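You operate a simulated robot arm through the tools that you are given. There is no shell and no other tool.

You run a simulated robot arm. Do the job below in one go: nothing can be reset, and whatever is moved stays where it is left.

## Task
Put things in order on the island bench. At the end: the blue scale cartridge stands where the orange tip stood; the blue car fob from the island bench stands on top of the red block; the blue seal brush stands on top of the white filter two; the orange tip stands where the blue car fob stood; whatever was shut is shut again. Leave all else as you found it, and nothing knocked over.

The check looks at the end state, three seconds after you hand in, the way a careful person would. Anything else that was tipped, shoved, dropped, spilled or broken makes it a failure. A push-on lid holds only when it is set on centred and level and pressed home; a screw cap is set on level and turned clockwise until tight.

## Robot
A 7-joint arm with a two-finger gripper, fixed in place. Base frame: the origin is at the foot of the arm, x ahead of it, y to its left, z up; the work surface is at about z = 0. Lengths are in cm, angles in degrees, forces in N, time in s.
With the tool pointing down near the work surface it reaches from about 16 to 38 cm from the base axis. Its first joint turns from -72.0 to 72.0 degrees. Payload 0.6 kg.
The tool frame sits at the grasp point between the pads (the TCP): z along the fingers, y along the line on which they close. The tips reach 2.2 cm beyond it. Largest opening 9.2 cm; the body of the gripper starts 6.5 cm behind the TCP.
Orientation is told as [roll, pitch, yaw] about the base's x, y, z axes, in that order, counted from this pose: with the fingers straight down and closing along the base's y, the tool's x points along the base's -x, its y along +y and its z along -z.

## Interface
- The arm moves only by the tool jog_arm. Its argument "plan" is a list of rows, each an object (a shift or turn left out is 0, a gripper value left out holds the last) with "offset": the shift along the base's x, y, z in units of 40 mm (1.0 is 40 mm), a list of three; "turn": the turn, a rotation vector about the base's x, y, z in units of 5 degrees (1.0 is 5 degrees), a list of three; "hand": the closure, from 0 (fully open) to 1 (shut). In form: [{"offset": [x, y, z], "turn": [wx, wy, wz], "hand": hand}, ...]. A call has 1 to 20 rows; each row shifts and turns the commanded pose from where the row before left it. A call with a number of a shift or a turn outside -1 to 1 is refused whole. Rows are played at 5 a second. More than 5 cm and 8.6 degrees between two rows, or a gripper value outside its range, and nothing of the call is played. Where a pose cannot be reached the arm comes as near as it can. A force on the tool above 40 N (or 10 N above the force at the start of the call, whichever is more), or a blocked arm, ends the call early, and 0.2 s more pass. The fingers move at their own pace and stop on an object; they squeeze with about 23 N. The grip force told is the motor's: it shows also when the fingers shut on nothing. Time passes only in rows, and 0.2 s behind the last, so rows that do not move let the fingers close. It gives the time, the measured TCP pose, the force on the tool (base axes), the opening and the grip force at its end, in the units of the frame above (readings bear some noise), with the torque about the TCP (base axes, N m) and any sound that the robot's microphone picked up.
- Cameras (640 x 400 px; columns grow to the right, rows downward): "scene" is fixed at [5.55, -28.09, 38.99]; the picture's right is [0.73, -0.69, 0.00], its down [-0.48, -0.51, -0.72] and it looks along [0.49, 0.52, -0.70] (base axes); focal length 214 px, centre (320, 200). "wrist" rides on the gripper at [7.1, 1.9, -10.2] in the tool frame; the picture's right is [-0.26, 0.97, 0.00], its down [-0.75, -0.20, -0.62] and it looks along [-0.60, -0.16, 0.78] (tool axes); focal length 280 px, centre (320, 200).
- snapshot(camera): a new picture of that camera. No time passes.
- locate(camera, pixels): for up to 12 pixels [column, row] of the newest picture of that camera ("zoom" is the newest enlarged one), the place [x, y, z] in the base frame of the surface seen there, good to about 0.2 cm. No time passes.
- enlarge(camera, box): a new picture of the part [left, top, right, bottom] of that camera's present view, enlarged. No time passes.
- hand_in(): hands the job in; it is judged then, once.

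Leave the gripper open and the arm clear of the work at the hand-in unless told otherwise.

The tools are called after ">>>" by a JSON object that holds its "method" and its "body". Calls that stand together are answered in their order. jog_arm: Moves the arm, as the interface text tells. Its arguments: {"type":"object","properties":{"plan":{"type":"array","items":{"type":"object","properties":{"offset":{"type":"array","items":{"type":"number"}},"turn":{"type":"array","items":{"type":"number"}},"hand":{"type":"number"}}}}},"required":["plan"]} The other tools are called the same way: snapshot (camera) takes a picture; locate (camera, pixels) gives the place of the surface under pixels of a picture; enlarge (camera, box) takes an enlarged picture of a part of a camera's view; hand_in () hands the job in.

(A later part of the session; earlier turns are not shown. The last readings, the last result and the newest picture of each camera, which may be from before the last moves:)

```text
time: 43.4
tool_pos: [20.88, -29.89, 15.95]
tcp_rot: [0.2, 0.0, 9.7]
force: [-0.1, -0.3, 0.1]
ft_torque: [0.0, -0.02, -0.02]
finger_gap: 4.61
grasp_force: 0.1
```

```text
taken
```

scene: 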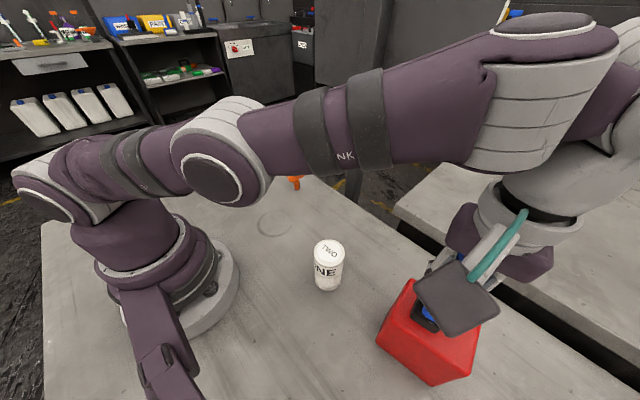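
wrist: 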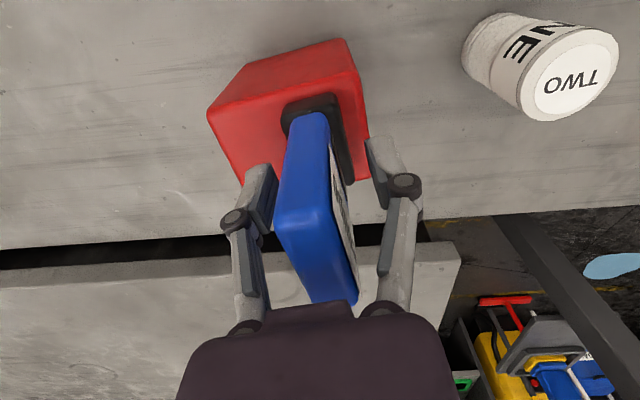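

The fob stands on the block, centred between the open fingers. Lifting straight up there would run out of reach, so I'll open fully and back out sideways along the fob's wide direction (-x). After that I'll lift.

>>> {"method": "jog_arm", "body": {"plan": [{"hand": 0.2}, {"hand": 0.0}, {"hand": 0.0}, {"offset": [-0.2, -0.035, 0]}, {"offset": [-0.25, -0.044, 0]}, {"offset": [-0.3, -0.052, 0]}, {"offset": [-0.35, -0.06, 0]}, {}]}}

>>> {"method": "snapshot", "body": {"camera": "wrist"}}

>>> {"method": "snapshot", "body": {"camera": "scene"}}

```text
time: 45.2
tool_pos: [16.42, -30.68, 16.05]
tcp_rot: [0.3, 0.0, 9.9]
force: [-0.3, 0.7, 0.8]
ft_torque: [0.01, 0.02, 0.01]
finger_gap: 9.22
grasp_force: 0.1
```

```text
taken
```

wrist: 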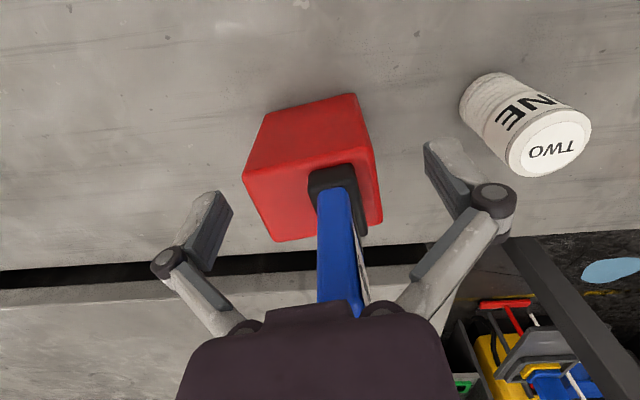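

```text
taken
```

scene: 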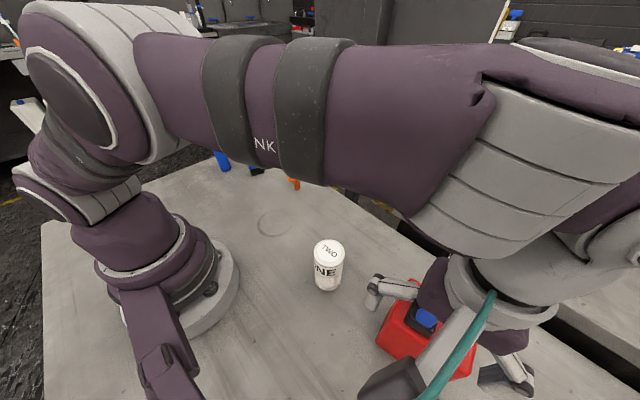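

The gripper is clear of the fob, which still stands upright. Now I'll lift and move back.

>>> {"method": "jog_arm", "body": {"plan": [{"offset": [-0.05, 0, 0.3]}, {"offset": [-0.05, 0.05, 0.5]}, {"offset": [0, 0.1, 0.5]}, {"offset": [0, 0.1, 0.5]}, {"offset": [0, 0.2, 0.3]}, {"offset": [0, 0.5, 0]}, {"offset": [0.1, 0.6, 0]}, {"offset": [0.2, 0.7, 0]}, {"offset": [0.2, 0.7, 0]}, {"offset": [0.2, 0.7, 0]}, {"offset": [0.2, 0.7, 0]}, {"offset": [0.2, 0.7, 0]}, {"offset": [0.2, 0.7, 0]}, {"offset": [0.2, 0.7, 0]}]}}

>>> {"method": "snapshot", "body": {"camera": "scene"}}

>>> {"method": "snapshot", "body": {"camera": "wrist"}}

```text
time: 48.2
tool_pos: [22.05, -4.85, 24.41]
tcp_rot: [0.2, -0.1, 9.7]
force: [0.2, 0.0, 0.0]
ft_torque: [-0.01, 0.01, -0.03]
finger_gap: 9.17
grasp_force: 0.1
```

```text
taken
```

scene: 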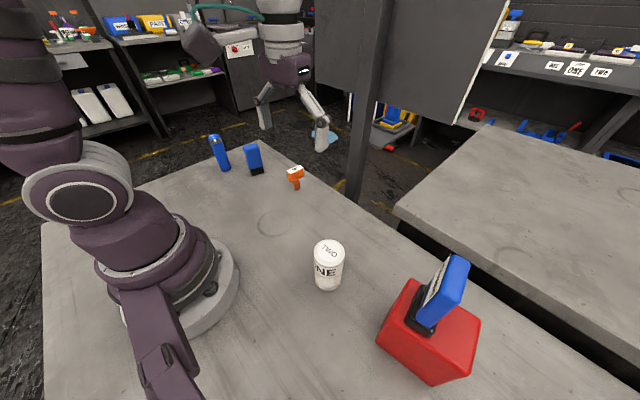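

```text
taken
```

wrist: 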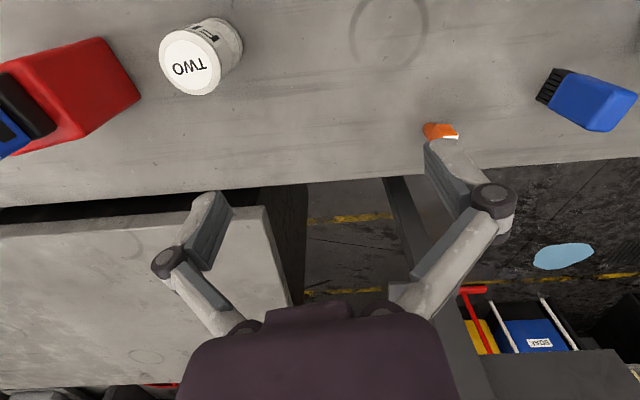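

The fob stands well on the red block. Next is the orange tip, centre about (31.4, 8.5), head yaw about -7°, head at z 4.4–6.7. I'll move above it.

>>> {"method": "jog_arm", "body": {"plan": [{"offset": [0.29, 0.415, -0.2], "turn": [0, 0, -0.42]}, {"offset": [0.29, 0.415, -0.2], "turn": [0, 0, -0.42]}, {"offset": [0.29, 0.415, -0.2], "turn": [0, 0, -0.42]}, {"offset": [0.29, 0.415, -0.2], "turn": [0, 0, -0.42]}, {"offset": [0.29, 0.415, -0.2], "turn": [0, 0, -0.42]}, {"offset": [0.29, 0.415, -0.2], "turn": [0, 0, -0.42]}, {"offset": [0.29, 0.415, -0.2], "turn": [0, 0, -0.42]}, {"offset": [0.29, 0.415, -0.2], "turn": [0, 0, -0.42]}, {}]}}

>>> {"method": "snapshot", "body": {"camera": "wrist"}}

```text
time: 50.2
tool_pos: [31.28, 8.43, 18.08]
tcp_rot: [0.2, 0.1, -7.1]
force: [0.2, 0.0, -0.4]
ft_torque: [-0.03, -0.01, 0.02]
finger_gap: 9.2
grasp_force: 0.0
```

```text
taken
```

wrist: 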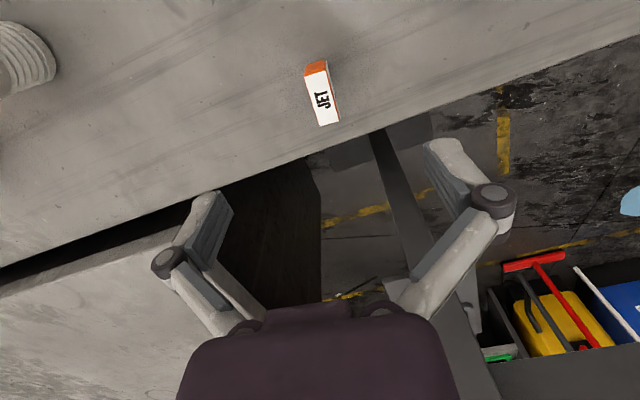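

I'm above the orange tip. I'll enlarge and locate its top corners for exact centring.

>>> {"method": "enlarge", "body": {"camera": "wrist", "box": [285, 50, 365, 135]}}

```text
4.71 times, centred on (325, 92) of wrist
```

zoom: 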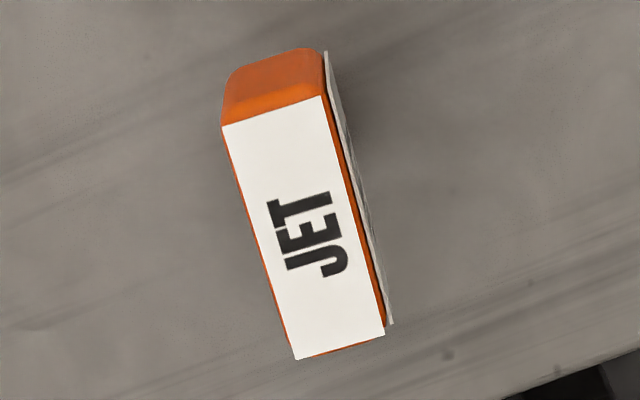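

>>> {"method": "locate", "body": {"camera": "zoom", "pixels": [[228, 132], [318, 102], [298, 352], [380, 330], [305, 230], [275, 80], [232, 100], [318, 75], [262, 240], [352, 215]]}}

```text
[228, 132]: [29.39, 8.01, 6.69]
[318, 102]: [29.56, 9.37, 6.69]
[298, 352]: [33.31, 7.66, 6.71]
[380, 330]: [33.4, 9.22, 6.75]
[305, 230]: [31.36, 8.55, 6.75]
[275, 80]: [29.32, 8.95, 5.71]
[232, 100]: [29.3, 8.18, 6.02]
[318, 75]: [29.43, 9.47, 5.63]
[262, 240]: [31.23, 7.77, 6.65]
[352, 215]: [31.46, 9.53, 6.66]
```

The head centre is (31.4, 8.6) with yaw about -5°. I'll descend to z=5.5 around the head with the fingers open.

>>> {"method": "jog_arm", "body": {"plan": [{"offset": [0.03, 0.04, -0.4], "turn": [0, 0, 0.4]}, {"offset": [0, 0, -0.5]}, {"offset": [0, 0, -0.5]}, {"offset": [0, 0, -0.5]}, {"offset": [0, 0, -0.5]}, {"offset": [0, 0, -0.5]}, {"offset": [0, 0, -0.245]}, {}]}}

>>> {"method": "snapshot", "body": {"camera": "wrist"}}

```text
time: 52.0
tool_pos: [31.47, 8.62, 5.29]
tcp_rot: [0.2, -0.1, -5.1]
force: [-0.2, 0.3, 0.8]
ft_torque: [0.0, -0.02, -0.03]
finger_gap: 9.21
grasp_force: 0.0
```

```text
taken
```

wrist: 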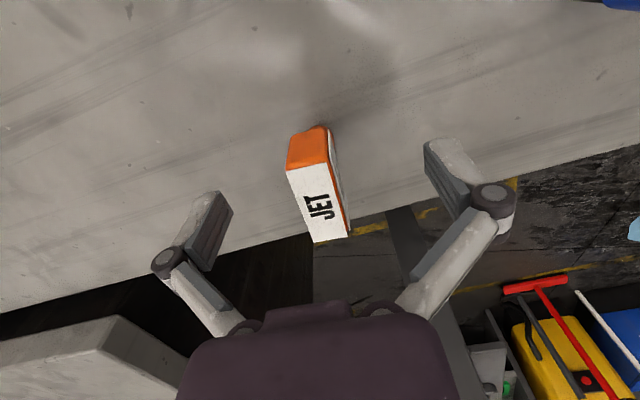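

The head is centred between the fingers. Now I'll close.

>>> {"method": "jog_arm", "body": {"plan": [{"hand": 1}, {"hand": 1}, {"hand": 1}, {"hand": 1}, {"hand": 1}, {"hand": 1}]}}

>>> {"method": "snapshot", "body": {"camera": "wrist"}}

>>> {"method": "enlarge", "body": {"camera": "scene", "box": [250, 130, 350, 200]}}

```text
time: 53.4
tool_pos: [31.41, 8.68, 5.33]
tcp_rot: [0.3, 0.1, -4.9]
force: [-0.4, -0.6, 1.3]
ft_torque: [-0.03, -0.02, 0.0]
finger_gap: 1.64
grasp_force: 22.6
```

```text
taken
```

wrist: 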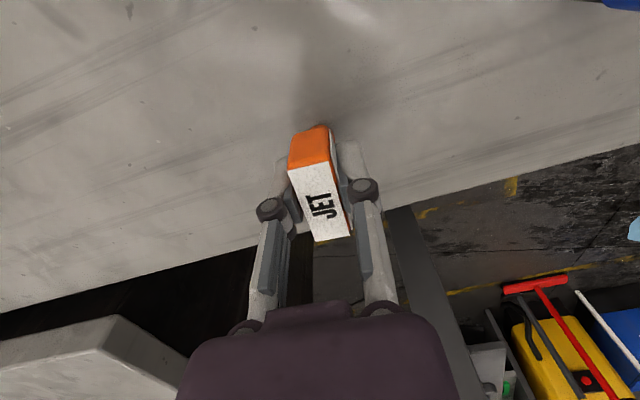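

```text
5.71 times, centred on (300, 165) of scene
```

zoom: 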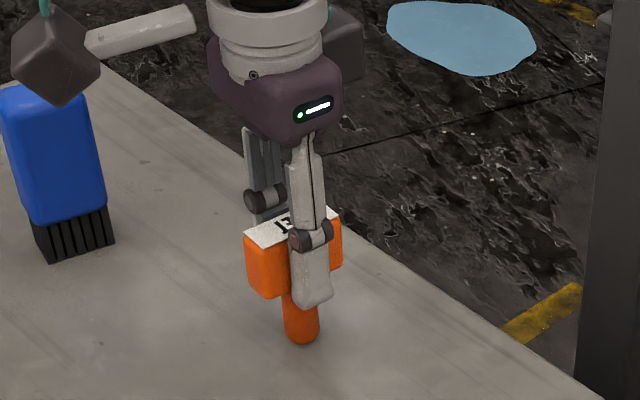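

The tip is gripped with a gap of 1.64, and its foot is on the table at TCP z≈5.33. I'll lift it and carry it over to where the fob stood, (15.45, 20.65).

>>> {"method": "jog_arm", "body": {"plan": [{"offset": [0, 0, 0.25]}, {"offset": [0, 0, 0.5]}, {"offset": [0, 0, 0.5]}, {"offset": [0, 0, 0.5]}, {"offset": [0, 0, 0.5]}, {"offset": [0, 0, 0.5]}, {"offset": [0, 0, 0.5]}, {"offset": [0, 0, 0.25]}, {"offset": [-0.4, 0.3, 0]}, {"offset": [-0.4, 0.3, 0]}, {"offset": [-0.4, 0.3, 0]}, {"offset": [-0.4, 0.3, 0]}, {"offset": [-0.4, 0.3, 0]}, {"offset": [-0.4, 0.3, 0]}, {"offset": [-0.4, 0.3, 0]}, {"offset": [-0.4, 0.3, 0]}, {"offset": [-0.4, 0.3, 0]}, {"offset": [-0.39, 0.3, 0]}, {}]}}

>>> {"method": "snapshot", "body": {"camera": "scene"}}

>>> {"method": "snapshot", "body": {"camera": "wrist"}}

```text
time: 57.4
tool_pos: [15.41, 20.45, 19.2]
tcp_rot: [0.2, -0.1, -5.0]
force: [0.8, 0.6, 0.1]
ft_torque: [-0.01, -0.02, 0.03]
finger_gap: 1.64
grasp_force: 23.4
```

```text
taken
```

scene: 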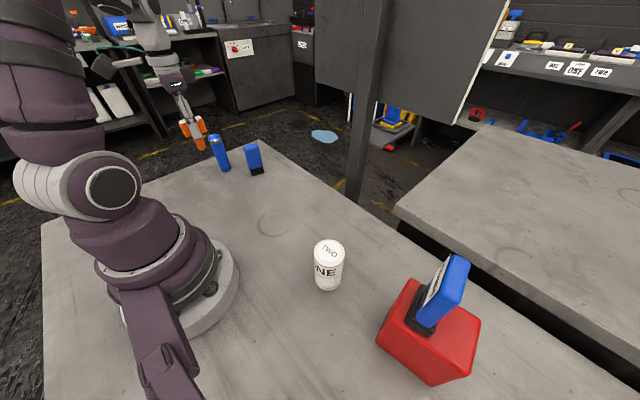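

```text
taken
```

wrist: 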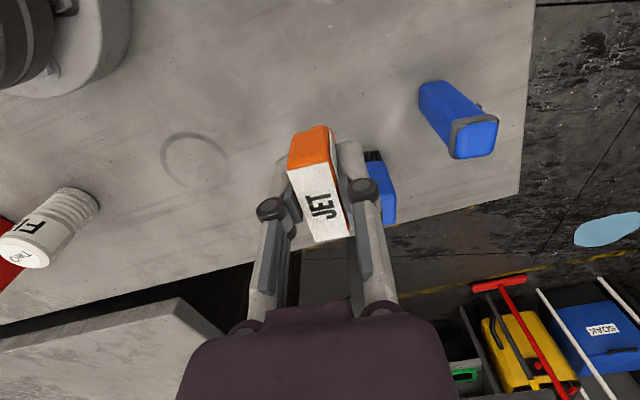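

The tip is over the fob's old place. I'll descend to just above the table, TCP z≈5.6.

>>> {"method": "jog_arm", "body": {"plan": [{"offset": [0, 0.03, -0.3]}, {"offset": [0, 0, -0.5]}, {"offset": [0, 0, -0.5]}, {"offset": [0, 0, -0.5]}, {"offset": [0, 0, -0.5]}, {"offset": [0, 0, -0.5]}, {"offset": [0, 0, -0.4]}, {"offset": [0, 0, -0.17]}, {}]}}

>>> {"method": "enlarge", "body": {"camera": "scene", "box": [170, 120, 290, 210]}}

```text
time: 59.4
tool_pos: [15.36, 20.53, 5.85]
tcp_rot: [0.2, -0.1, -5.1]
force: [0.2, -0.3, -0.4]
ft_torque: [-0.02, 0.0, 0.02]
finger_gap: 1.66
grasp_force: 22.9
```

```text
4.44 times, centred on (230, 165) of scene
```

zoom: 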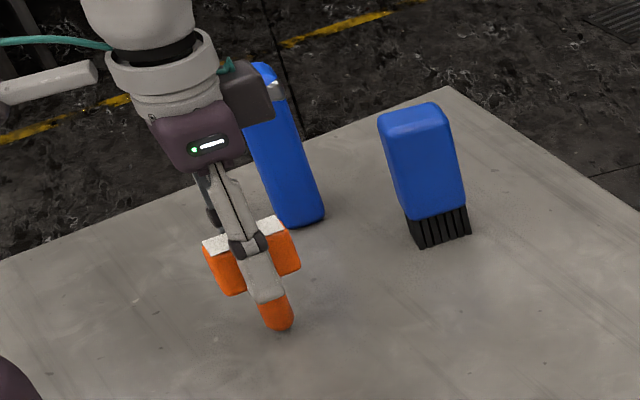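

The tip hangs upright about 0.5 cm over the table. I'll lower in small steps until contact.

>>> {"method": "jog_arm", "body": {"plan": [{"offset": [0.01, 0.02, -0.03]}, {"offset": [0, 0, -0.03]}, {"offset": [0, 0, -0.03]}, {}]}}

```text
time: 60.4
tool_pos: [15.44, 20.63, 5.52]
tcp_rot: [0.1, 0.0, -5.1]
force: [0.0, 0.8, -0.1]
ft_torque: [-0.01, 0.0, -0.03]
finger_gap: 1.7
grasp_force: 22.6
```

>>> {"method": "jog_arm", "body": {"plan": [{"offset": [0, 0, -0.02]}, {"offset": [0, 0, -0.02]}, {}]}}

```text
time: 61.2
tool_pos: [15.44, 20.54, 5.43]
tcp_rot: [0.1, 0.0, -5.0]
force: [-0.9, -0.5, 3.9]
ft_torque: [-0.05, 0.02, 0.0]
finger_gap: 1.67
grasp_force: 23.7
```

A light contact of 3.9 N. One more tiny step to confirm.

>>> {"method": "jog_arm", "body": {"plan": [{"offset": [0, 0, -0.012]}, {}]}}

```text
time: 61.8
tool_pos: [15.4, 20.64, 5.22]
tcp_rot: [0.2, 0.0, -5.0]
force: [-0.5, -1.9, 17.5]
ft_torque: [-0.13, -0.05, -0.01]
finger_gap: 1.65
grasp_force: 22.7
```

Firm contact at 17.5 N. I'll ease off and open gently.

>>> {"method": "jog_arm", "body": {"plan": [{"offset": [0, 0, 0.012]}, {}, {"hand": 0.78}, {"hand": 0.7}, {"hand": 0.6}, {"hand": 0.5}, {}]}}

>>> {"method": "snapshot", "body": {"camera": "wrist"}}

>>> {"method": "enlarge", "body": {"camera": "scene", "box": [170, 120, 290, 210]}}

```text
time: 63.4
tool_pos: [15.46, 20.6, 5.28]
tcp_rot: [0.2, 0.0, -5.0]
force: [0.0, 0.6, -0.2]
ft_torque: [0.01, 0.03, 0.04]
finger_gap: 4.6
grasp_force: 0.0
```

```text
taken
```

wrist: 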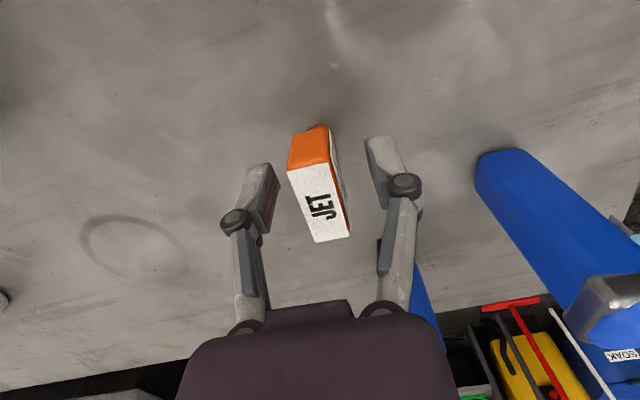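

```text
4.44 times, centred on (230, 165) of scene
```

zoom: 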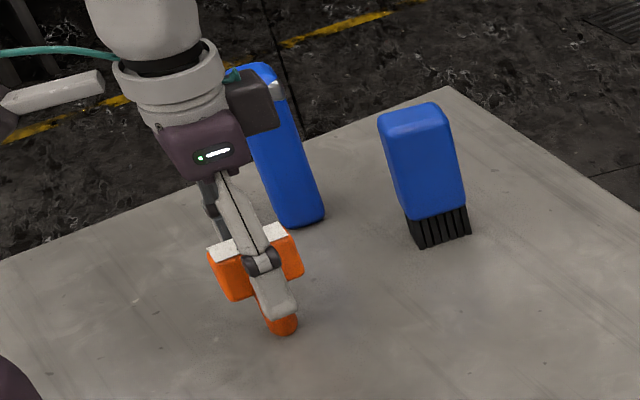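

The orange tip stands on the fob's old spot. I'll lift straight up clear of it first.

>>> {"method": "jog_arm", "body": {"plan": [{"offset": [0, 0, 0.2]}, {"offset": [0, 0, 0.4]}, {"offset": [0, 0, 0.5]}, {"offset": [0, 0, 0.5]}, {"offset": [0, 0, 0.5]}, {"offset": [0, 0, 0.5]}, {"offset": [0, 0, 0.5]}, {}]}}

>>> {"method": "enlarge", "body": {"camera": "scene", "box": [170, 120, 290, 210]}}

>>> {"method": "snapshot", "body": {"camera": "wrist"}}

```text
time: 65.2
tool_pos: [15.59, 20.62, 17.72]
tcp_rot: [0.2, 0.1, -5.0]
force: [0.5, -0.2, 0.1]
ft_torque: [-0.01, 0.01, 0.0]
finger_gap: 4.59
grasp_force: 0.2
```

```text
4.44 times, centred on (230, 165) of scene
```

zoom: 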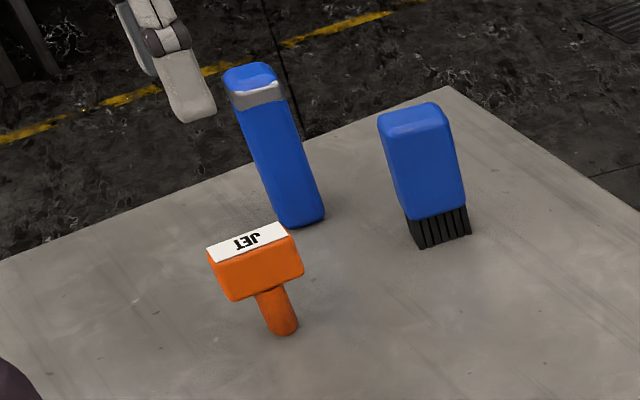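

```text
taken
```

wrist: 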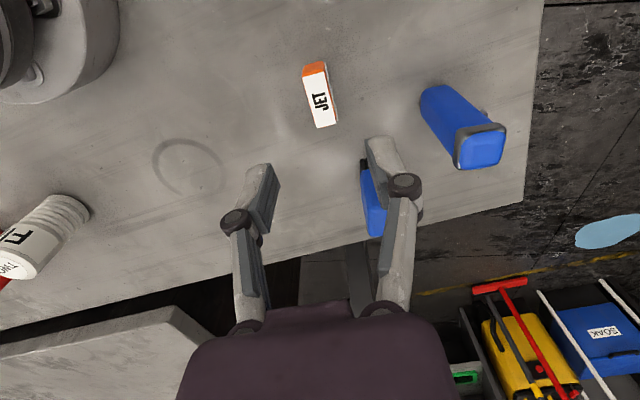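

The orange tip stands alone. Now I'll measure the cartridge at (460,130) more exactly from this view.

>>> {"method": "enlarge", "body": {"camera": "wrist", "box": [405, 75, 525, 180]}}

>>> {"method": "locate", "body": {"camera": "wrist", "pixels": [[315, 63], [325, 63], [320, 95], [318, 125], [335, 123], [305, 70], [327, 66]]}}

```text
3.81 times, centred on (465, 128) of wrist
```

zoom: 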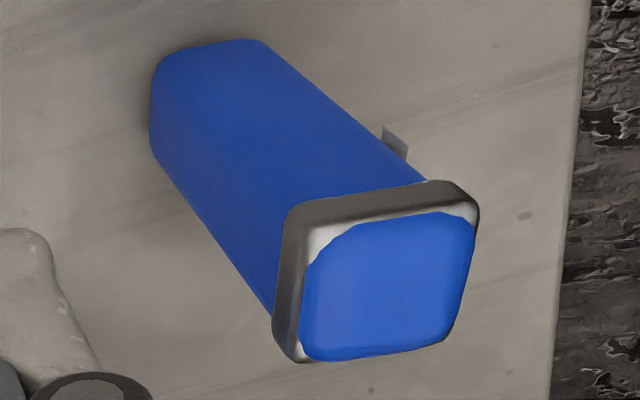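

```text
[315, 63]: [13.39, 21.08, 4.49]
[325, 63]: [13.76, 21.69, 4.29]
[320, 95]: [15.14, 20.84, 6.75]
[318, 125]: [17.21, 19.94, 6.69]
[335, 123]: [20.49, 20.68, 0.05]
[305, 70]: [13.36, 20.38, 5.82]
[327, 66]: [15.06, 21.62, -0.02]
```

>>> {"method": "locate", "body": {"camera": "zoom", "pixels": [[310, 225], [465, 215], [310, 355], [440, 335], [390, 285], [158, 80], [158, 150], [255, 45], [225, 150], [330, 140], [290, 210], [470, 200]]}}

```text
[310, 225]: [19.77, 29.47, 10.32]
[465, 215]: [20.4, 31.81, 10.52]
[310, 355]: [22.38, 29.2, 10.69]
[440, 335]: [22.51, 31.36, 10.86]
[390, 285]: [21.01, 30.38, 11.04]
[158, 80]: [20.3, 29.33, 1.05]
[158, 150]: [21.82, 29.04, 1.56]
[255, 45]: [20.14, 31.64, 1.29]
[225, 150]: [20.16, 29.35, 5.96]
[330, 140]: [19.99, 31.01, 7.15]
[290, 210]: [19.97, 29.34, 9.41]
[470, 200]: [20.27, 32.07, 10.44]
```

The cartridge centre is (21.3, 30.5), yaw about -12°. It stands near the reach limit, so I'll approach it horizontally. First I go high to (20.3, 25.6) while turning to yaw 78.

>>> {"method": "jog_arm", "body": {"plan": [{"offset": [0.069, 0.073, 0], "turn": [0, 0, 0.976], "hand": 0.3}, {"offset": [0.069, 0.073, 0], "turn": [0, 0, 0.976]}, {"offset": [0.069, 0.073, 0], "turn": [0, 0, 0.976]}, {"offset": [0.069, 0.073, 0], "turn": [0, 0, 0.976]}, {"offset": [0.069, 0.073, 0], "turn": [0, 0, 0.976]}, {"offset": [0.069, 0.073, 0], "turn": [0, 0, 0.976]}, {"offset": [0.069, 0.073, 0], "turn": [0, 0, 0.976]}, {"offset": [0.069, 0.073, 0], "turn": [0, 0, 0.976]}, {"offset": [0.069, 0.073, 0], "turn": [0, 0, 0.976]}, {"offset": [0.069, 0.073, 0], "turn": [0, 0, 0.976]}, {"offset": [0.069, 0.073, 0], "turn": [0, 0, 0.976]}, {"offset": [0.069, 0.073, 0], "turn": [0, 0, 0.976]}, {"offset": [0.069, 0.073, 0], "turn": [0, 0, 0.976]}, {"offset": [0.069, 0.073, 0], "turn": [0, 0, 0.976]}, {"offset": [0.069, 0.073, 0], "turn": [0, 0, 0.976]}, {"offset": [0.069, 0.073, 0], "turn": [0, 0, 0.976]}, {"offset": [0.069, 0.073, 0], "turn": [0, 0, 0.976]}, {}]}}

>>> {"method": "snapshot", "body": {"camera": "wrist"}}

>>> {"method": "snapshot", "body": {"camera": "scene"}}

```text
time: 69.0
tool_pos: [20.2, 25.67, 17.83]
tcp_rot: [0.2, 0.0, 78.0]
force: [-0.4, -0.6, 0.1]
ft_torque: [-0.02, -0.02, 0.05]
finger_gap: 6.46
grasp_force: 0.0
```

```text
taken
```

wrist: 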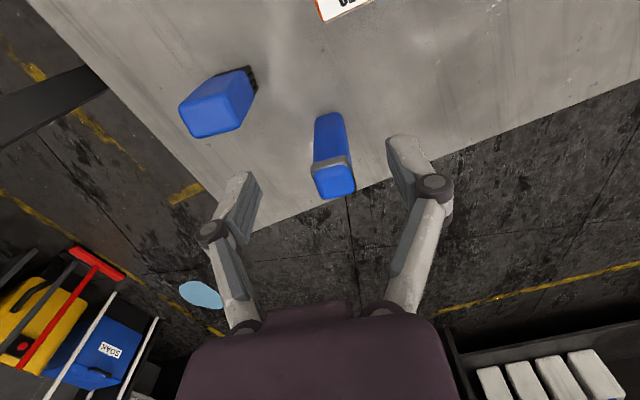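

```text
taken
```

scene: 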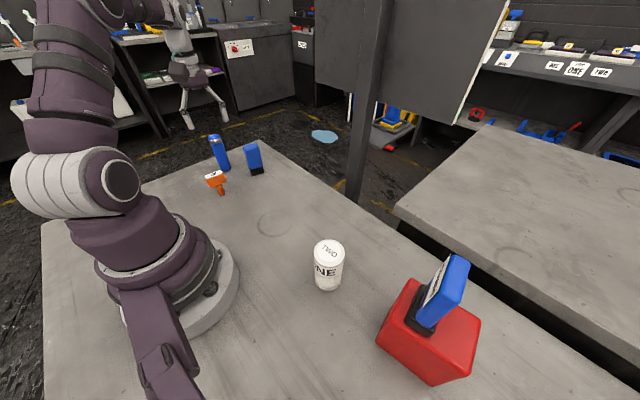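

The gripper is short of the cartridge and aligned in yaw. I'll refine the cartridge position from this closer view.

>>> {"method": "enlarge", "body": {"camera": "wrist", "box": [285, 100, 385, 205]}}

```text
3.81 times, centred on (335, 152) of wrist
```

zoom: 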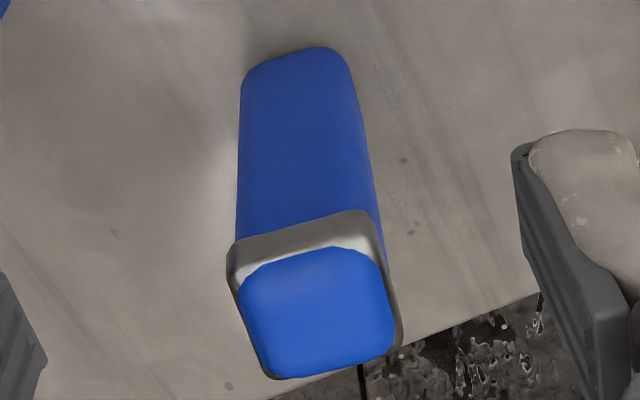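

>>> {"method": "locate", "body": {"camera": "zoom", "pixels": [[233, 262], [375, 225], [272, 368], [392, 345], [318, 310], [243, 90], [345, 70], [240, 160], [362, 150], [300, 150], [238, 200], [372, 200]]}}

```text
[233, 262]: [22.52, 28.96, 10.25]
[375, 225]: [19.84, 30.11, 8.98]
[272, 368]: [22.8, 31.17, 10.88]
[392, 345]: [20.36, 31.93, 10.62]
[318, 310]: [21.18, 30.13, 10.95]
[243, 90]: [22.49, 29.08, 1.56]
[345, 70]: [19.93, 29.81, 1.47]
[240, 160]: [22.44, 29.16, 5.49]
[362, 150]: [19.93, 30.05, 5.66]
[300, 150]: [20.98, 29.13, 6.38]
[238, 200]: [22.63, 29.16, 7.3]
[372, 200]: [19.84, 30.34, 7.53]
```

Refined: cartridge centre (21.4, 30.45), yaw about -15°, so I'll use yaw 75. I'll descend to z≈6.2 in front of it, about 3 cm clear of its near face.

>>> {"method": "jog_arm", "body": {"plan": [{"offset": [-0.02, 0, -0.3], "turn": [0, 0, -0.6]}, {"offset": [0, 0, -0.5]}, {"offset": [0, 0, -0.5]}, {"offset": [0, 0, -0.5]}, {"offset": [0, 0, -0.5]}, {"offset": [0, 0, -0.4]}, {"offset": [0, 0, -0.2]}, {}]}}

>>> {"method": "snapshot", "body": {"camera": "wrist"}}

>>> {"method": "enlarge", "body": {"camera": "scene", "box": [160, 110, 300, 210]}}

```text
time: 70.8
tool_pos: [20.21, 25.45, 6.16]
tcp_rot: [0.2, 0.0, 74.9]
force: [-0.1, 0.0, -1.0]
ft_torque: [-0.02, 0.02, 0.01]
finger_gap: 6.43
grasp_force: 0.1
```

```text
taken
```

wrist: 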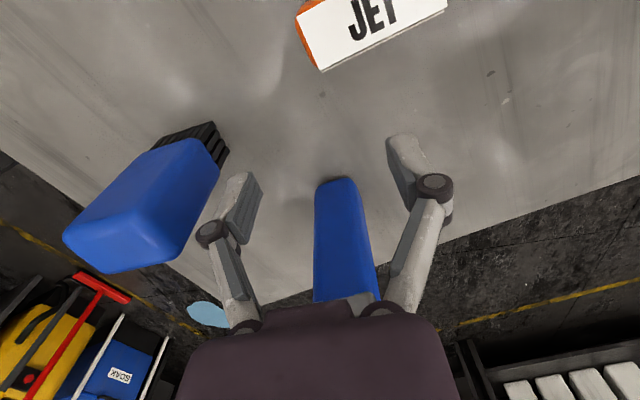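

```text
4.00 times, centred on (230, 160) of scene
```

zoom: 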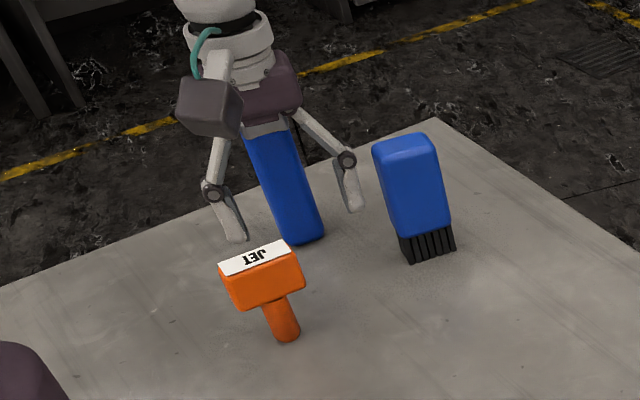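

The cartridge stands between the fingers' planes, about 5 cm ahead. I'll move forward along its side direction, first 3.8 cm, then check.

>>> {"method": "jog_arm", "body": {"plan": [{"offset": [0.056, 0.238, 0]}, {"offset": [0.056, 0.238, 0]}, {"offset": [0.056, 0.238, 0]}, {"offset": [0.056, 0.238, 0]}, {}]}}

>>> {"method": "snapshot", "body": {"camera": "wrist"}}

>>> {"method": "enlarge", "body": {"camera": "scene", "box": [160, 110, 300, 210]}}

```text
time: 72.0
tool_pos: [21.06, 29.36, 6.13]
tcp_rot: [0.2, 0.0, 75.0]
force: [-0.2, -0.3, -0.2]
ft_torque: [0.0, 0.03, -0.03]
finger_gap: 6.41
grasp_force: 0.1
```

```text
taken
```

wrist: 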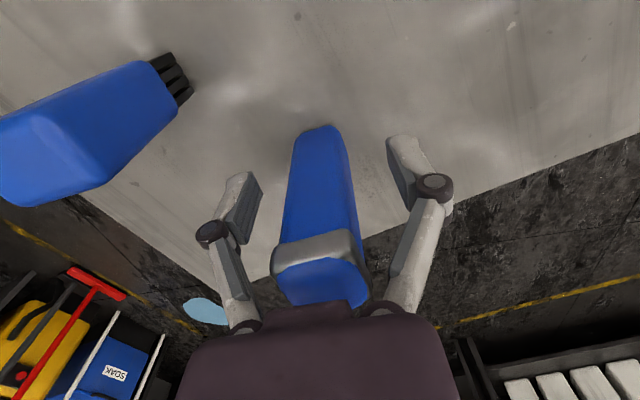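

```text
4.00 times, centred on (230, 160) of scene
```

zoom: 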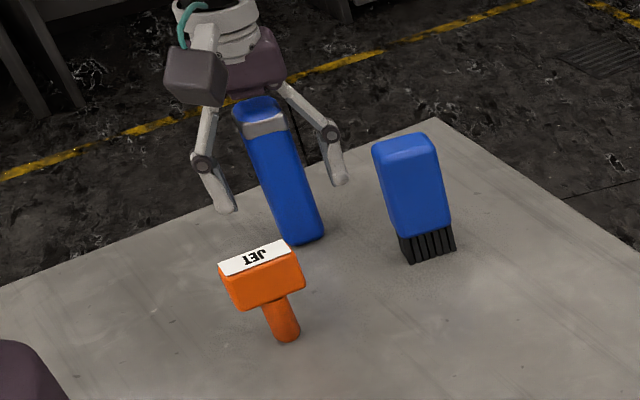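

It is well centred between the fingers. I'll go the last 1.1 cm forward, then close.

>>> {"method": "jog_arm", "body": {"plan": [{"offset": [0.035, 0.13, 0]}, {"offset": [0.035, 0.12, 0]}, {}]}}

>>> {"method": "snapshot", "body": {"camera": "wrist"}}

```text
time: 72.8
tool_pos: [21.24, 30.4, 6.11]
tcp_rot: [0.3, 0.0, 74.9]
force: [-0.3, -0.1, -0.8]
ft_torque: [-0.02, 0.01, -0.02]
finger_gap: 6.44
grasp_force: 0.1
```

```text
taken
```

wrist: 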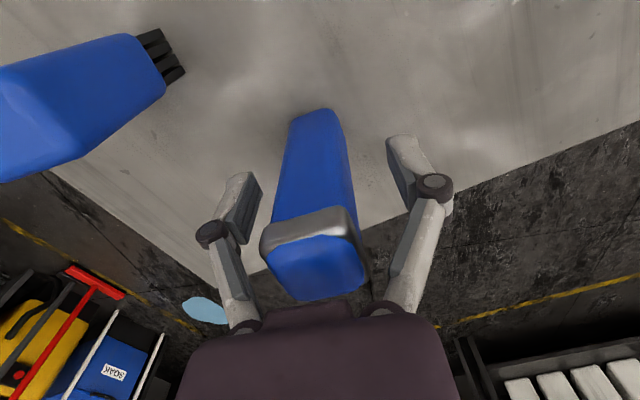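

Centred to within about 0.15 cm. I'll nudge by 0.1 cm and close on it.

>>> {"method": "jog_arm", "body": {"plan": [{"offset": [0.03, -0.005, 0]}, {"hand": 1}, {"hand": 1}, {"hand": 1}, {"hand": 1}, {"hand": 1}]}}

>>> {"method": "snapshot", "body": {"camera": "wrist"}}

>>> {"method": "enlarge", "body": {"camera": "scene", "box": [160, 110, 300, 210]}}

```text
time: 74.2
tool_pos: [21.4, 30.38, 6.13]
tcp_rot: [0.1, 0.0, 74.9]
force: [-1.4, -1.5, 4.4]
ft_torque: [-0.05, 0.03, 0.0]
finger_gap: 2.91
grasp_force: 22.4
```

```text
taken
```

wrist: 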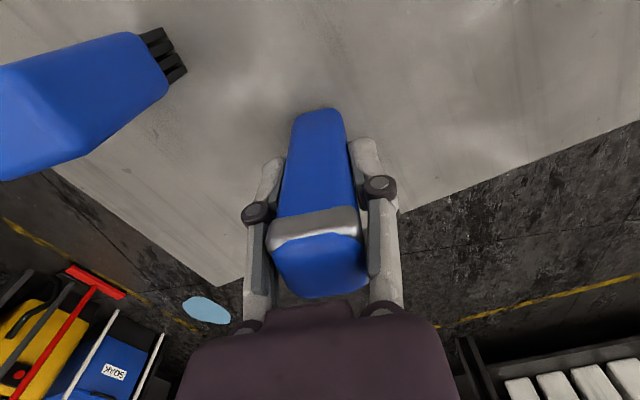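

```text
4.00 times, centred on (230, 160) of scene
```

zoom: 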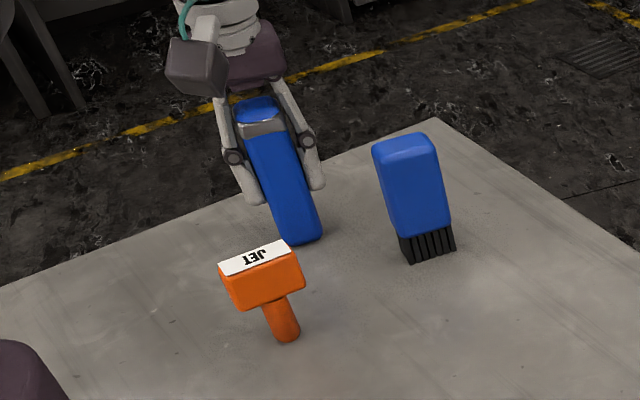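

The cartridge is gripped, gap 2.91. I'll lift it and draw it back inward as it rises to z≈20.

>>> {"method": "jog_arm", "body": {"plan": [{"offset": [0, 0, 0.2]}, {"offset": [-0.03, -0.12, 0.4]}, {"offset": [-0.06, -0.22, 0.5]}, {"offset": [-0.06, -0.22, 0.5]}, {"offset": [-0.06, -0.22, 0.5]}, {"offset": [-0.05, -0.2, 0.5]}, {"offset": [0, 0, 0.5]}, {"offset": [0, 0, 0.35]}, {}]}}

>>> {"method": "snapshot", "body": {"camera": "scene"}}

>>> {"method": "snapshot", "body": {"camera": "wrist"}}

```text
time: 76.2
tool_pos: [20.43, 26.46, 20.0]
tcp_rot: [0.2, 0.0, 75.0]
force: [-0.3, -0.2, -1.1]
ft_torque: [0.02, -0.02, -0.03]
finger_gap: 2.94
grasp_force: 23.3
```

```text
taken
```

scene: 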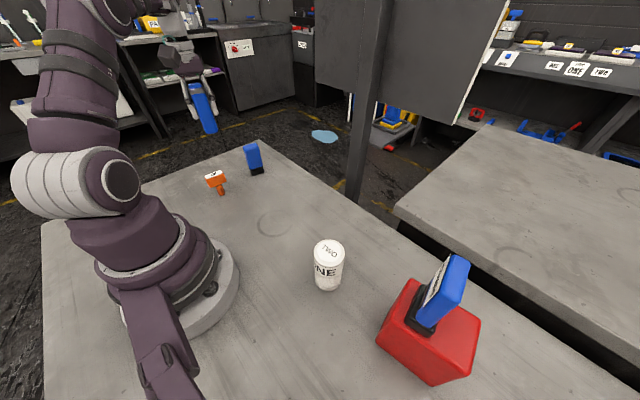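

```text
taken
```

wrist: 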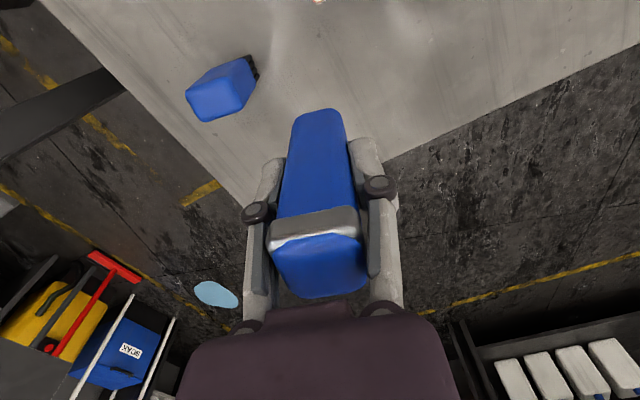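

The cartridge is held and upright. I'll carry it at z=20 to above the orange tip's old spot at (31.4, 8.5).

>>> {"method": "jog_arm", "body": {"plan": [{"offset": [0.15, -0.25, 0]}, {"offset": [0.304, -0.499, 0]}, {"offset": [0.304, -0.499, 0]}, {"offset": [0.304, -0.499, 0]}, {"offset": [0.304, -0.499, 0]}, {"offset": [0.304, -0.499, 0]}, {"offset": [0.304, -0.499, 0]}, {"offset": [0.304, -0.499, 0]}, {"offset": [0.304, -0.499, 0]}, {"offset": [0.155, -0.25, 0]}, {}]}}

>>> {"method": "snapshot", "body": {"camera": "scene"}}

>>> {"method": "snapshot", "body": {"camera": "wrist"}}

```text
time: 78.6
tool_pos: [31.3, 8.39, 19.85]
tcp_rot: [0.2, 0.1, 74.8]
force: [-0.3, 0.2, 0.1]
ft_torque: [0.01, -0.02, 0.01]
finger_gap: 2.89
grasp_force: 23.1
```

```text
taken
```

scene: 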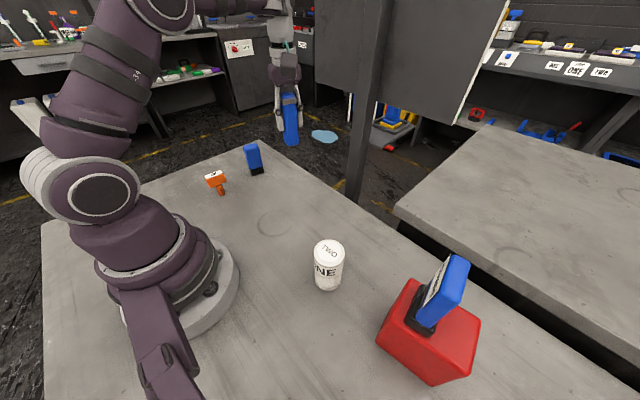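

```text
taken
```

wrist: 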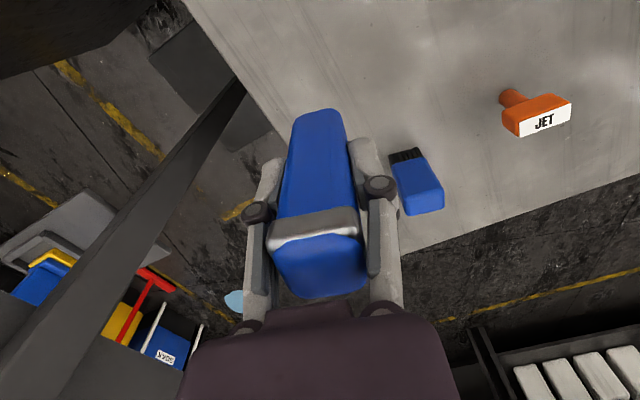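

I'm above the spot. I'll descend to z≈6.6, about half a cm above contact.

>>> {"method": "jog_arm", "body": {"plan": [{"offset": [0.02, 0.025, -0.3]}, {"offset": [0, 0, -0.5]}, {"offset": [0, 0, -0.5]}, {"offset": [0, 0, -0.5]}, {"offset": [0, 0, -0.5]}, {"offset": [0, 0, -0.5]}, {"offset": [0, 0, -0.35]}, {"offset": [0, 0, -0.15]}, {}]}}

>>> {"method": "enlarge", "body": {"camera": "scene", "box": [220, 110, 360, 210]}}

```text
time: 80.6
tool_pos: [31.49, 8.55, 6.62]
tcp_rot: [0.2, 0.0, 74.9]
force: [-0.3, -0.8, -0.8]
ft_torque: [-0.02, 0.03, 0.01]
finger_gap: 2.92
grasp_force: 22.9
```

```text
4.00 times, centred on (290, 160) of scene
```

zoom: 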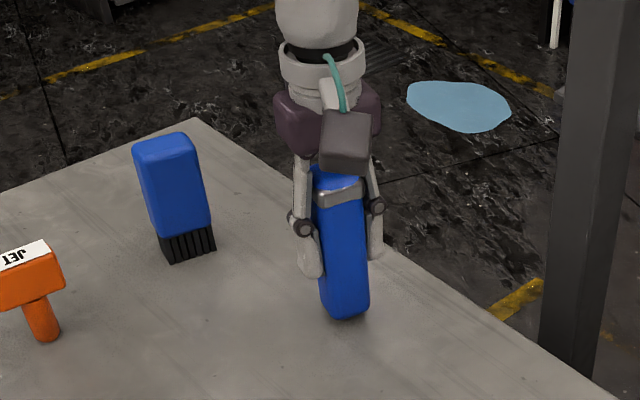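

The cartridge is upright just above the spot. I'll lower in small steps.

>>> {"method": "jog_arm", "body": {"plan": [{"offset": [-0.015, 0, -0.03]}, {"offset": [0, 0, -0.03]}, {"offset": [0, 0, -0.03]}, {"offset": [0, 0, -0.02]}, {}]}}

```text
time: 81.8
tool_pos: [31.29, 8.65, 6.26]
tcp_rot: [0.2, 0.1, 74.9]
force: [-0.2, -0.4, -0.3]
ft_torque: [0.02, -0.05, -0.02]
finger_gap: 2.92
grasp_force: 23.0
```

>>> {"method": "jog_arm", "body": {"plan": [{"offset": [0, 0, -0.015]}, {"offset": [0, 0, -0.015]}, {}]}}

```text
time: 82.6
tool_pos: [31.31, 8.57, 6.21]
tcp_rot: [0.2, 0.0, 75.0]
force: [0.3, 0.2, -0.7]
ft_torque: [0.04, 0.0, 0.01]
finger_gap: 2.94
grasp_force: 22.9
```

>>> {"method": "jog_arm", "body": {"plan": [{"offset": [0, 0, -0.015]}, {"offset": [0, 0, -0.01]}, {}]}}

```text
time: 83.4
tool_pos: [31.56, 8.58, 6.06]
tcp_rot: [0.2, -0.1, 75.0]
force: [-4.8, 1.3, 17.0]
ft_torque: [0.04, 0.13, 0.02]
finger_gap: 2.92
grasp_force: 22.9
```

Contact at 17 N. I'll ease off slightly and open.

>>> {"method": "jog_arm", "body": {"plan": [{"offset": [0, 0, 0.012]}, {}, {"hand": 0.63}, {"hand": 0.55}, {"hand": 0.45}, {"hand": 0.35}, {}]}}

>>> {"method": "snapshot", "body": {"camera": "wrist"}}

>>> {"method": "enlarge", "body": {"camera": "scene", "box": [220, 110, 360, 210]}}

```text
time: 85.0
tool_pos: [31.42, 8.58, 6.18]
tcp_rot: [0.2, 0.1, 74.8]
force: [0.2, 0.0, 0.0]
ft_torque: [0.03, -0.01, -0.01]
finger_gap: 6.0
grasp_force: 0.1
```

```text
taken
```

wrist: 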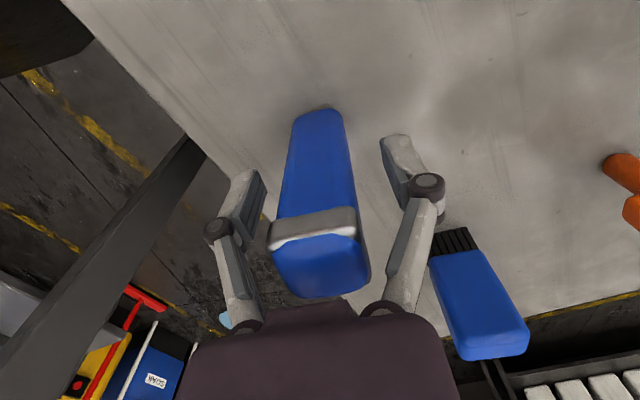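

```text
4.00 times, centred on (290, 160) of scene
```

zoom: 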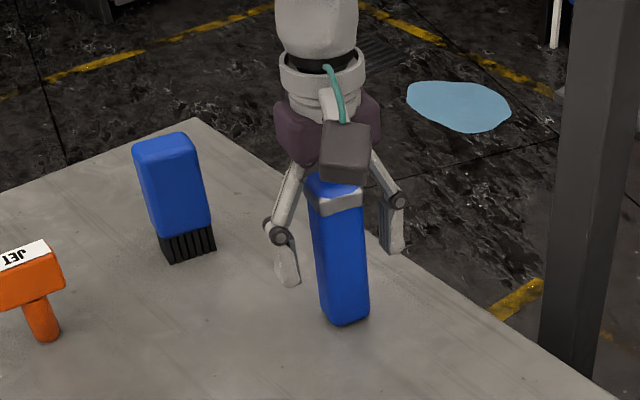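

The cartridge stands by itself. I'll lift straight up to z≈20.

>>> {"method": "jog_arm", "body": {"plan": [{"offset": [0, 0, 0.2]}, {"offset": [0, 0, 0.4]}, {"offset": [0, 0, 0.5]}, {"offset": [0, 0, 0.5]}, {"offset": [0, 0, 0.5]}, {"offset": [0, 0, 0.5]}, {"offset": [0, 0, 0.5]}, {"offset": [0, 0, 0.3]}, {}]}}

>>> {"method": "snapshot", "body": {"camera": "scene"}}

>>> {"method": "snapshot", "body": {"camera": "wrist"}}

```text
time: 87.0
tool_pos: [31.28, 8.61, 19.66]
tcp_rot: [0.2, 0.1, 75.0]
force: [-0.2, 0.3, 0.5]
ft_torque: [0.01, 0.01, -0.02]
finger_gap: 5.98
grasp_force: 0.1
```

```text
taken
```

scene: 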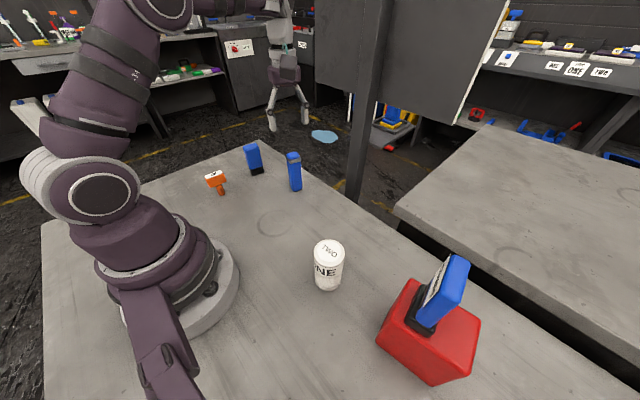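

```text
taken
```

wrist: 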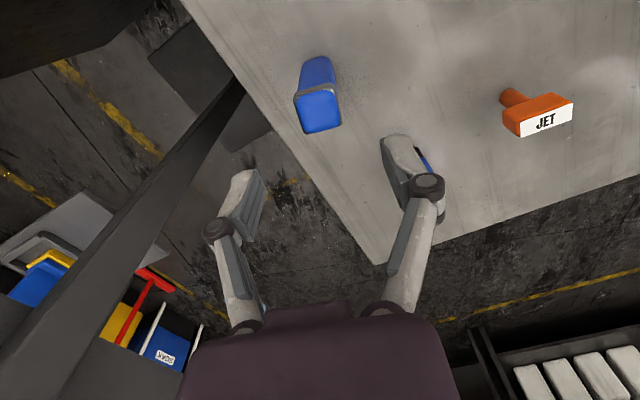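

The cartridge, tip and fob are all in place. Now the brush at (27.3, 22.3), yaw -16°. I'll move above it while turning the wrist back.

>>> {"method": "jog_arm", "body": {"plan": [{"offset": [-0.0526, 0.1803, -0.02], "turn": [0, 0, -0.958]}, {"offset": [-0.0526, 0.1803, -0.05], "turn": [0, 0, -0.958]}, {"offset": [-0.0526, 0.1803, -0.05], "turn": [0, 0, -0.958]}, {"offset": [-0.0526, 0.1803, -0.05], "turn": [0, 0, -0.958]}, {"offset": [-0.0526, 0.1803, -0.05], "turn": [0, 0, -0.958]}, {"offset": [-0.0526, 0.1803, -0.05], "turn": [0, 0, -0.958]}, {"offset": [-0.0526, 0.1803, -0.05], "turn": [0, 0, -0.958]}, {"offset": [-0.0526, 0.1803, -0.05], "turn": [0, 0, -0.958]}, {"offset": [-0.0526, 0.1803, -0.05], "turn": [0, 0, -0.958]}, {"offset": [-0.0526, 0.1803, -0.05], "turn": [0, 0, -0.958]}, {"offset": [-0.0526, 0.1803, -0.05], "turn": [0, 0, -0.958]}, {"offset": [-0.0526, 0.1803, -0.05], "turn": [0, 0, -0.958]}, {"offset": [-0.0526, 0.1803, -0.05], "turn": [0, 0, -0.958]}, {"offset": [-0.0526, 0.1803, -0.05], "turn": [0, 0, -0.958]}, {"offset": [-0.0526, 0.1803, -0.05], "turn": [0, 0, -0.958]}, {"offset": [-0.0526, 0.1803, -0.05], "turn": [0, 0, -0.958]}, {"offset": [-0.0526, 0.1803, -0.05], "turn": [0, 0, -0.958]}, {"offset": [-0.0526, 0.1803, -0.05], "turn": [0, 0, -0.958]}, {"offset": [-0.0526, 0.1803, -0.05], "turn": [0, 0, -0.958]}, {}]}}

>>> {"method": "snapshot", "body": {"camera": "wrist"}}

```text
time: 91.2
tool_pos: [27.41, 22.19, 16.12]
tcp_rot: [0.2, 0.1, -16.1]
force: [0.5, 0.3, -0.2]
ft_torque: [-0.03, -0.02, -0.01]
finger_gap: 5.97
grasp_force: 0.0
```

```text
taken
```

wrist: 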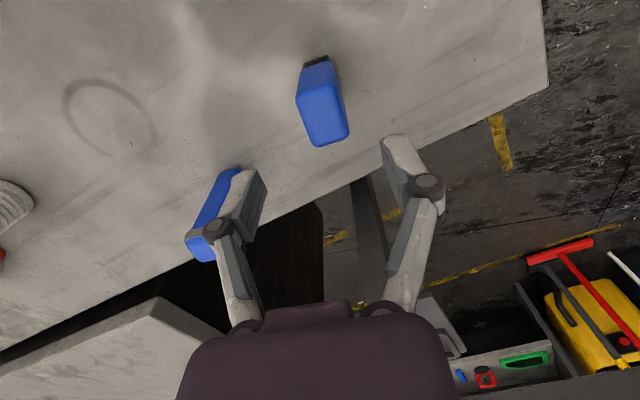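

The brush shows at (322,103). I'll enlarge and locate it to centre precisely.

>>> {"method": "enlarge", "body": {"camera": "wrist", "box": [275, 45, 375, 155]}}

```text
3.64 times, centred on (325, 100) of wrist
```

zoom: 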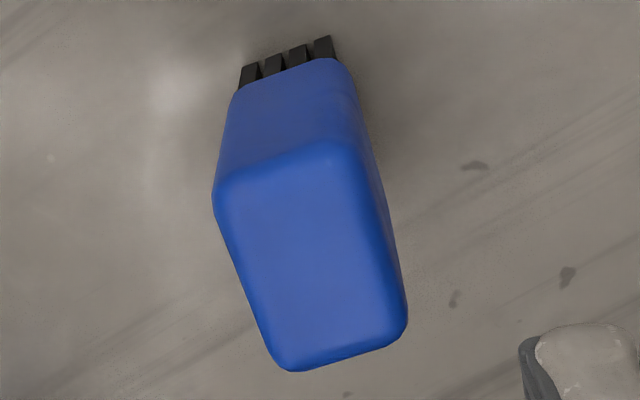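

>>> {"method": "locate", "body": {"camera": "zoom", "pixels": [[222, 195], [355, 160], [285, 362], [400, 325], [310, 255], [235, 110], [345, 75], [242, 75], [328, 45], [245, 285], [390, 240], [300, 120]]}}

```text
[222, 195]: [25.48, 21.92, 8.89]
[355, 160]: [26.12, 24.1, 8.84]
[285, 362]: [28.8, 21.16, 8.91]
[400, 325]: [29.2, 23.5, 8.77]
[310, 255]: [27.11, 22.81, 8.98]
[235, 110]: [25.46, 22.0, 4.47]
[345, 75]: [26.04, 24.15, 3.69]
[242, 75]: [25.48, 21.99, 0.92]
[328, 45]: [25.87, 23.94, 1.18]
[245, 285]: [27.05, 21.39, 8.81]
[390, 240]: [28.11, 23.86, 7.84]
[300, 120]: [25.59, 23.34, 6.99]
```

The brush centre is (27.4, 22.6), yaw about -14°. I'll correct and descend to z=6.

>>> {"method": "jog_arm", "body": {"plan": [{"offset": [0, 0.1, -0.3], "turn": [0, 0, 0.4]}, {"offset": [0, 0, -0.5]}, {"offset": [0, 0, -0.5]}, {"offset": [0, 0, -0.5]}, {"offset": [0, 0, -0.5]}, {"offset": [0, 0, -0.23]}, {}]}}

>>> {"method": "snapshot", "body": {"camera": "wrist"}}

>>> {"method": "enlarge", "body": {"camera": "scene", "box": [180, 100, 340, 210]}}

```text
time: 92.8
tool_pos: [27.4, 22.77, 6.0]
tcp_rot: [0.2, 0.1, -14.1]
force: [0.3, 1.0, -0.5]
ft_torque: [0.06, 0.04, 0.02]
finger_gap: 5.98
grasp_force: 0.0
```

```text
taken
```

wrist: 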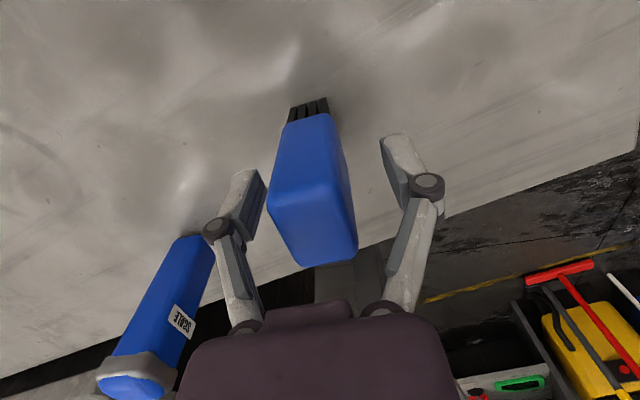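

```text
3.64 times, centred on (260, 155) of scene
```

zoom: 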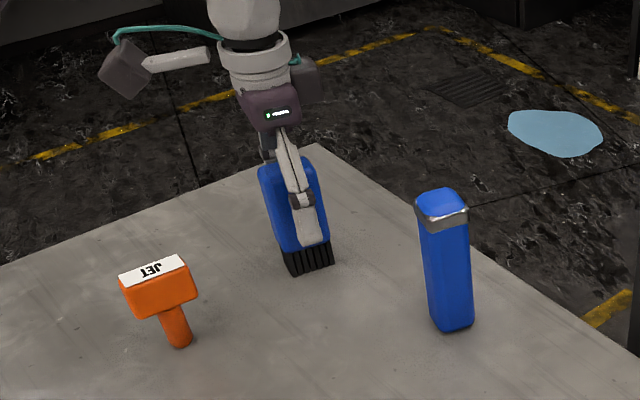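

The cartridge's label "SCALE" is visible now, which confirms the identification. I'll check the brush's side positions at finger height before closing.

>>> {"method": "locate", "body": {"camera": "wrist", "pixels": [[288, 125], [330, 115], [281, 150], [338, 140], [276, 175], [344, 165], [300, 150], [290, 115], [326, 102], [350, 200], [275, 205]]}}

>>> {"method": "enlarge", "body": {"camera": "wrist", "box": [230, 80, 430, 280]}}

```text
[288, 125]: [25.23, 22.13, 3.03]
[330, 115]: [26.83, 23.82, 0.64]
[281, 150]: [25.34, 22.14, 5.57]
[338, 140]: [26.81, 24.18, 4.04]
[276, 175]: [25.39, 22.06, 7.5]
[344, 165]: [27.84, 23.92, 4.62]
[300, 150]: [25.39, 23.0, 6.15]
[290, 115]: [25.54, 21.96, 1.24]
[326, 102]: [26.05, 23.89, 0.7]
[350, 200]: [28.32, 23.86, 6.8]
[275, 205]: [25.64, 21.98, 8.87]
```

```text
2.00 times, centred on (330, 180) of wrist
```

zoom: 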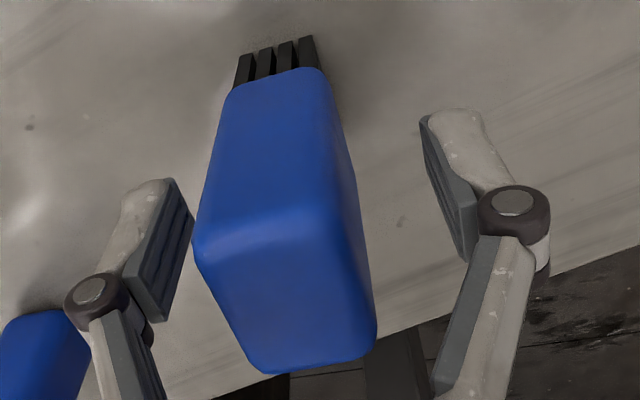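

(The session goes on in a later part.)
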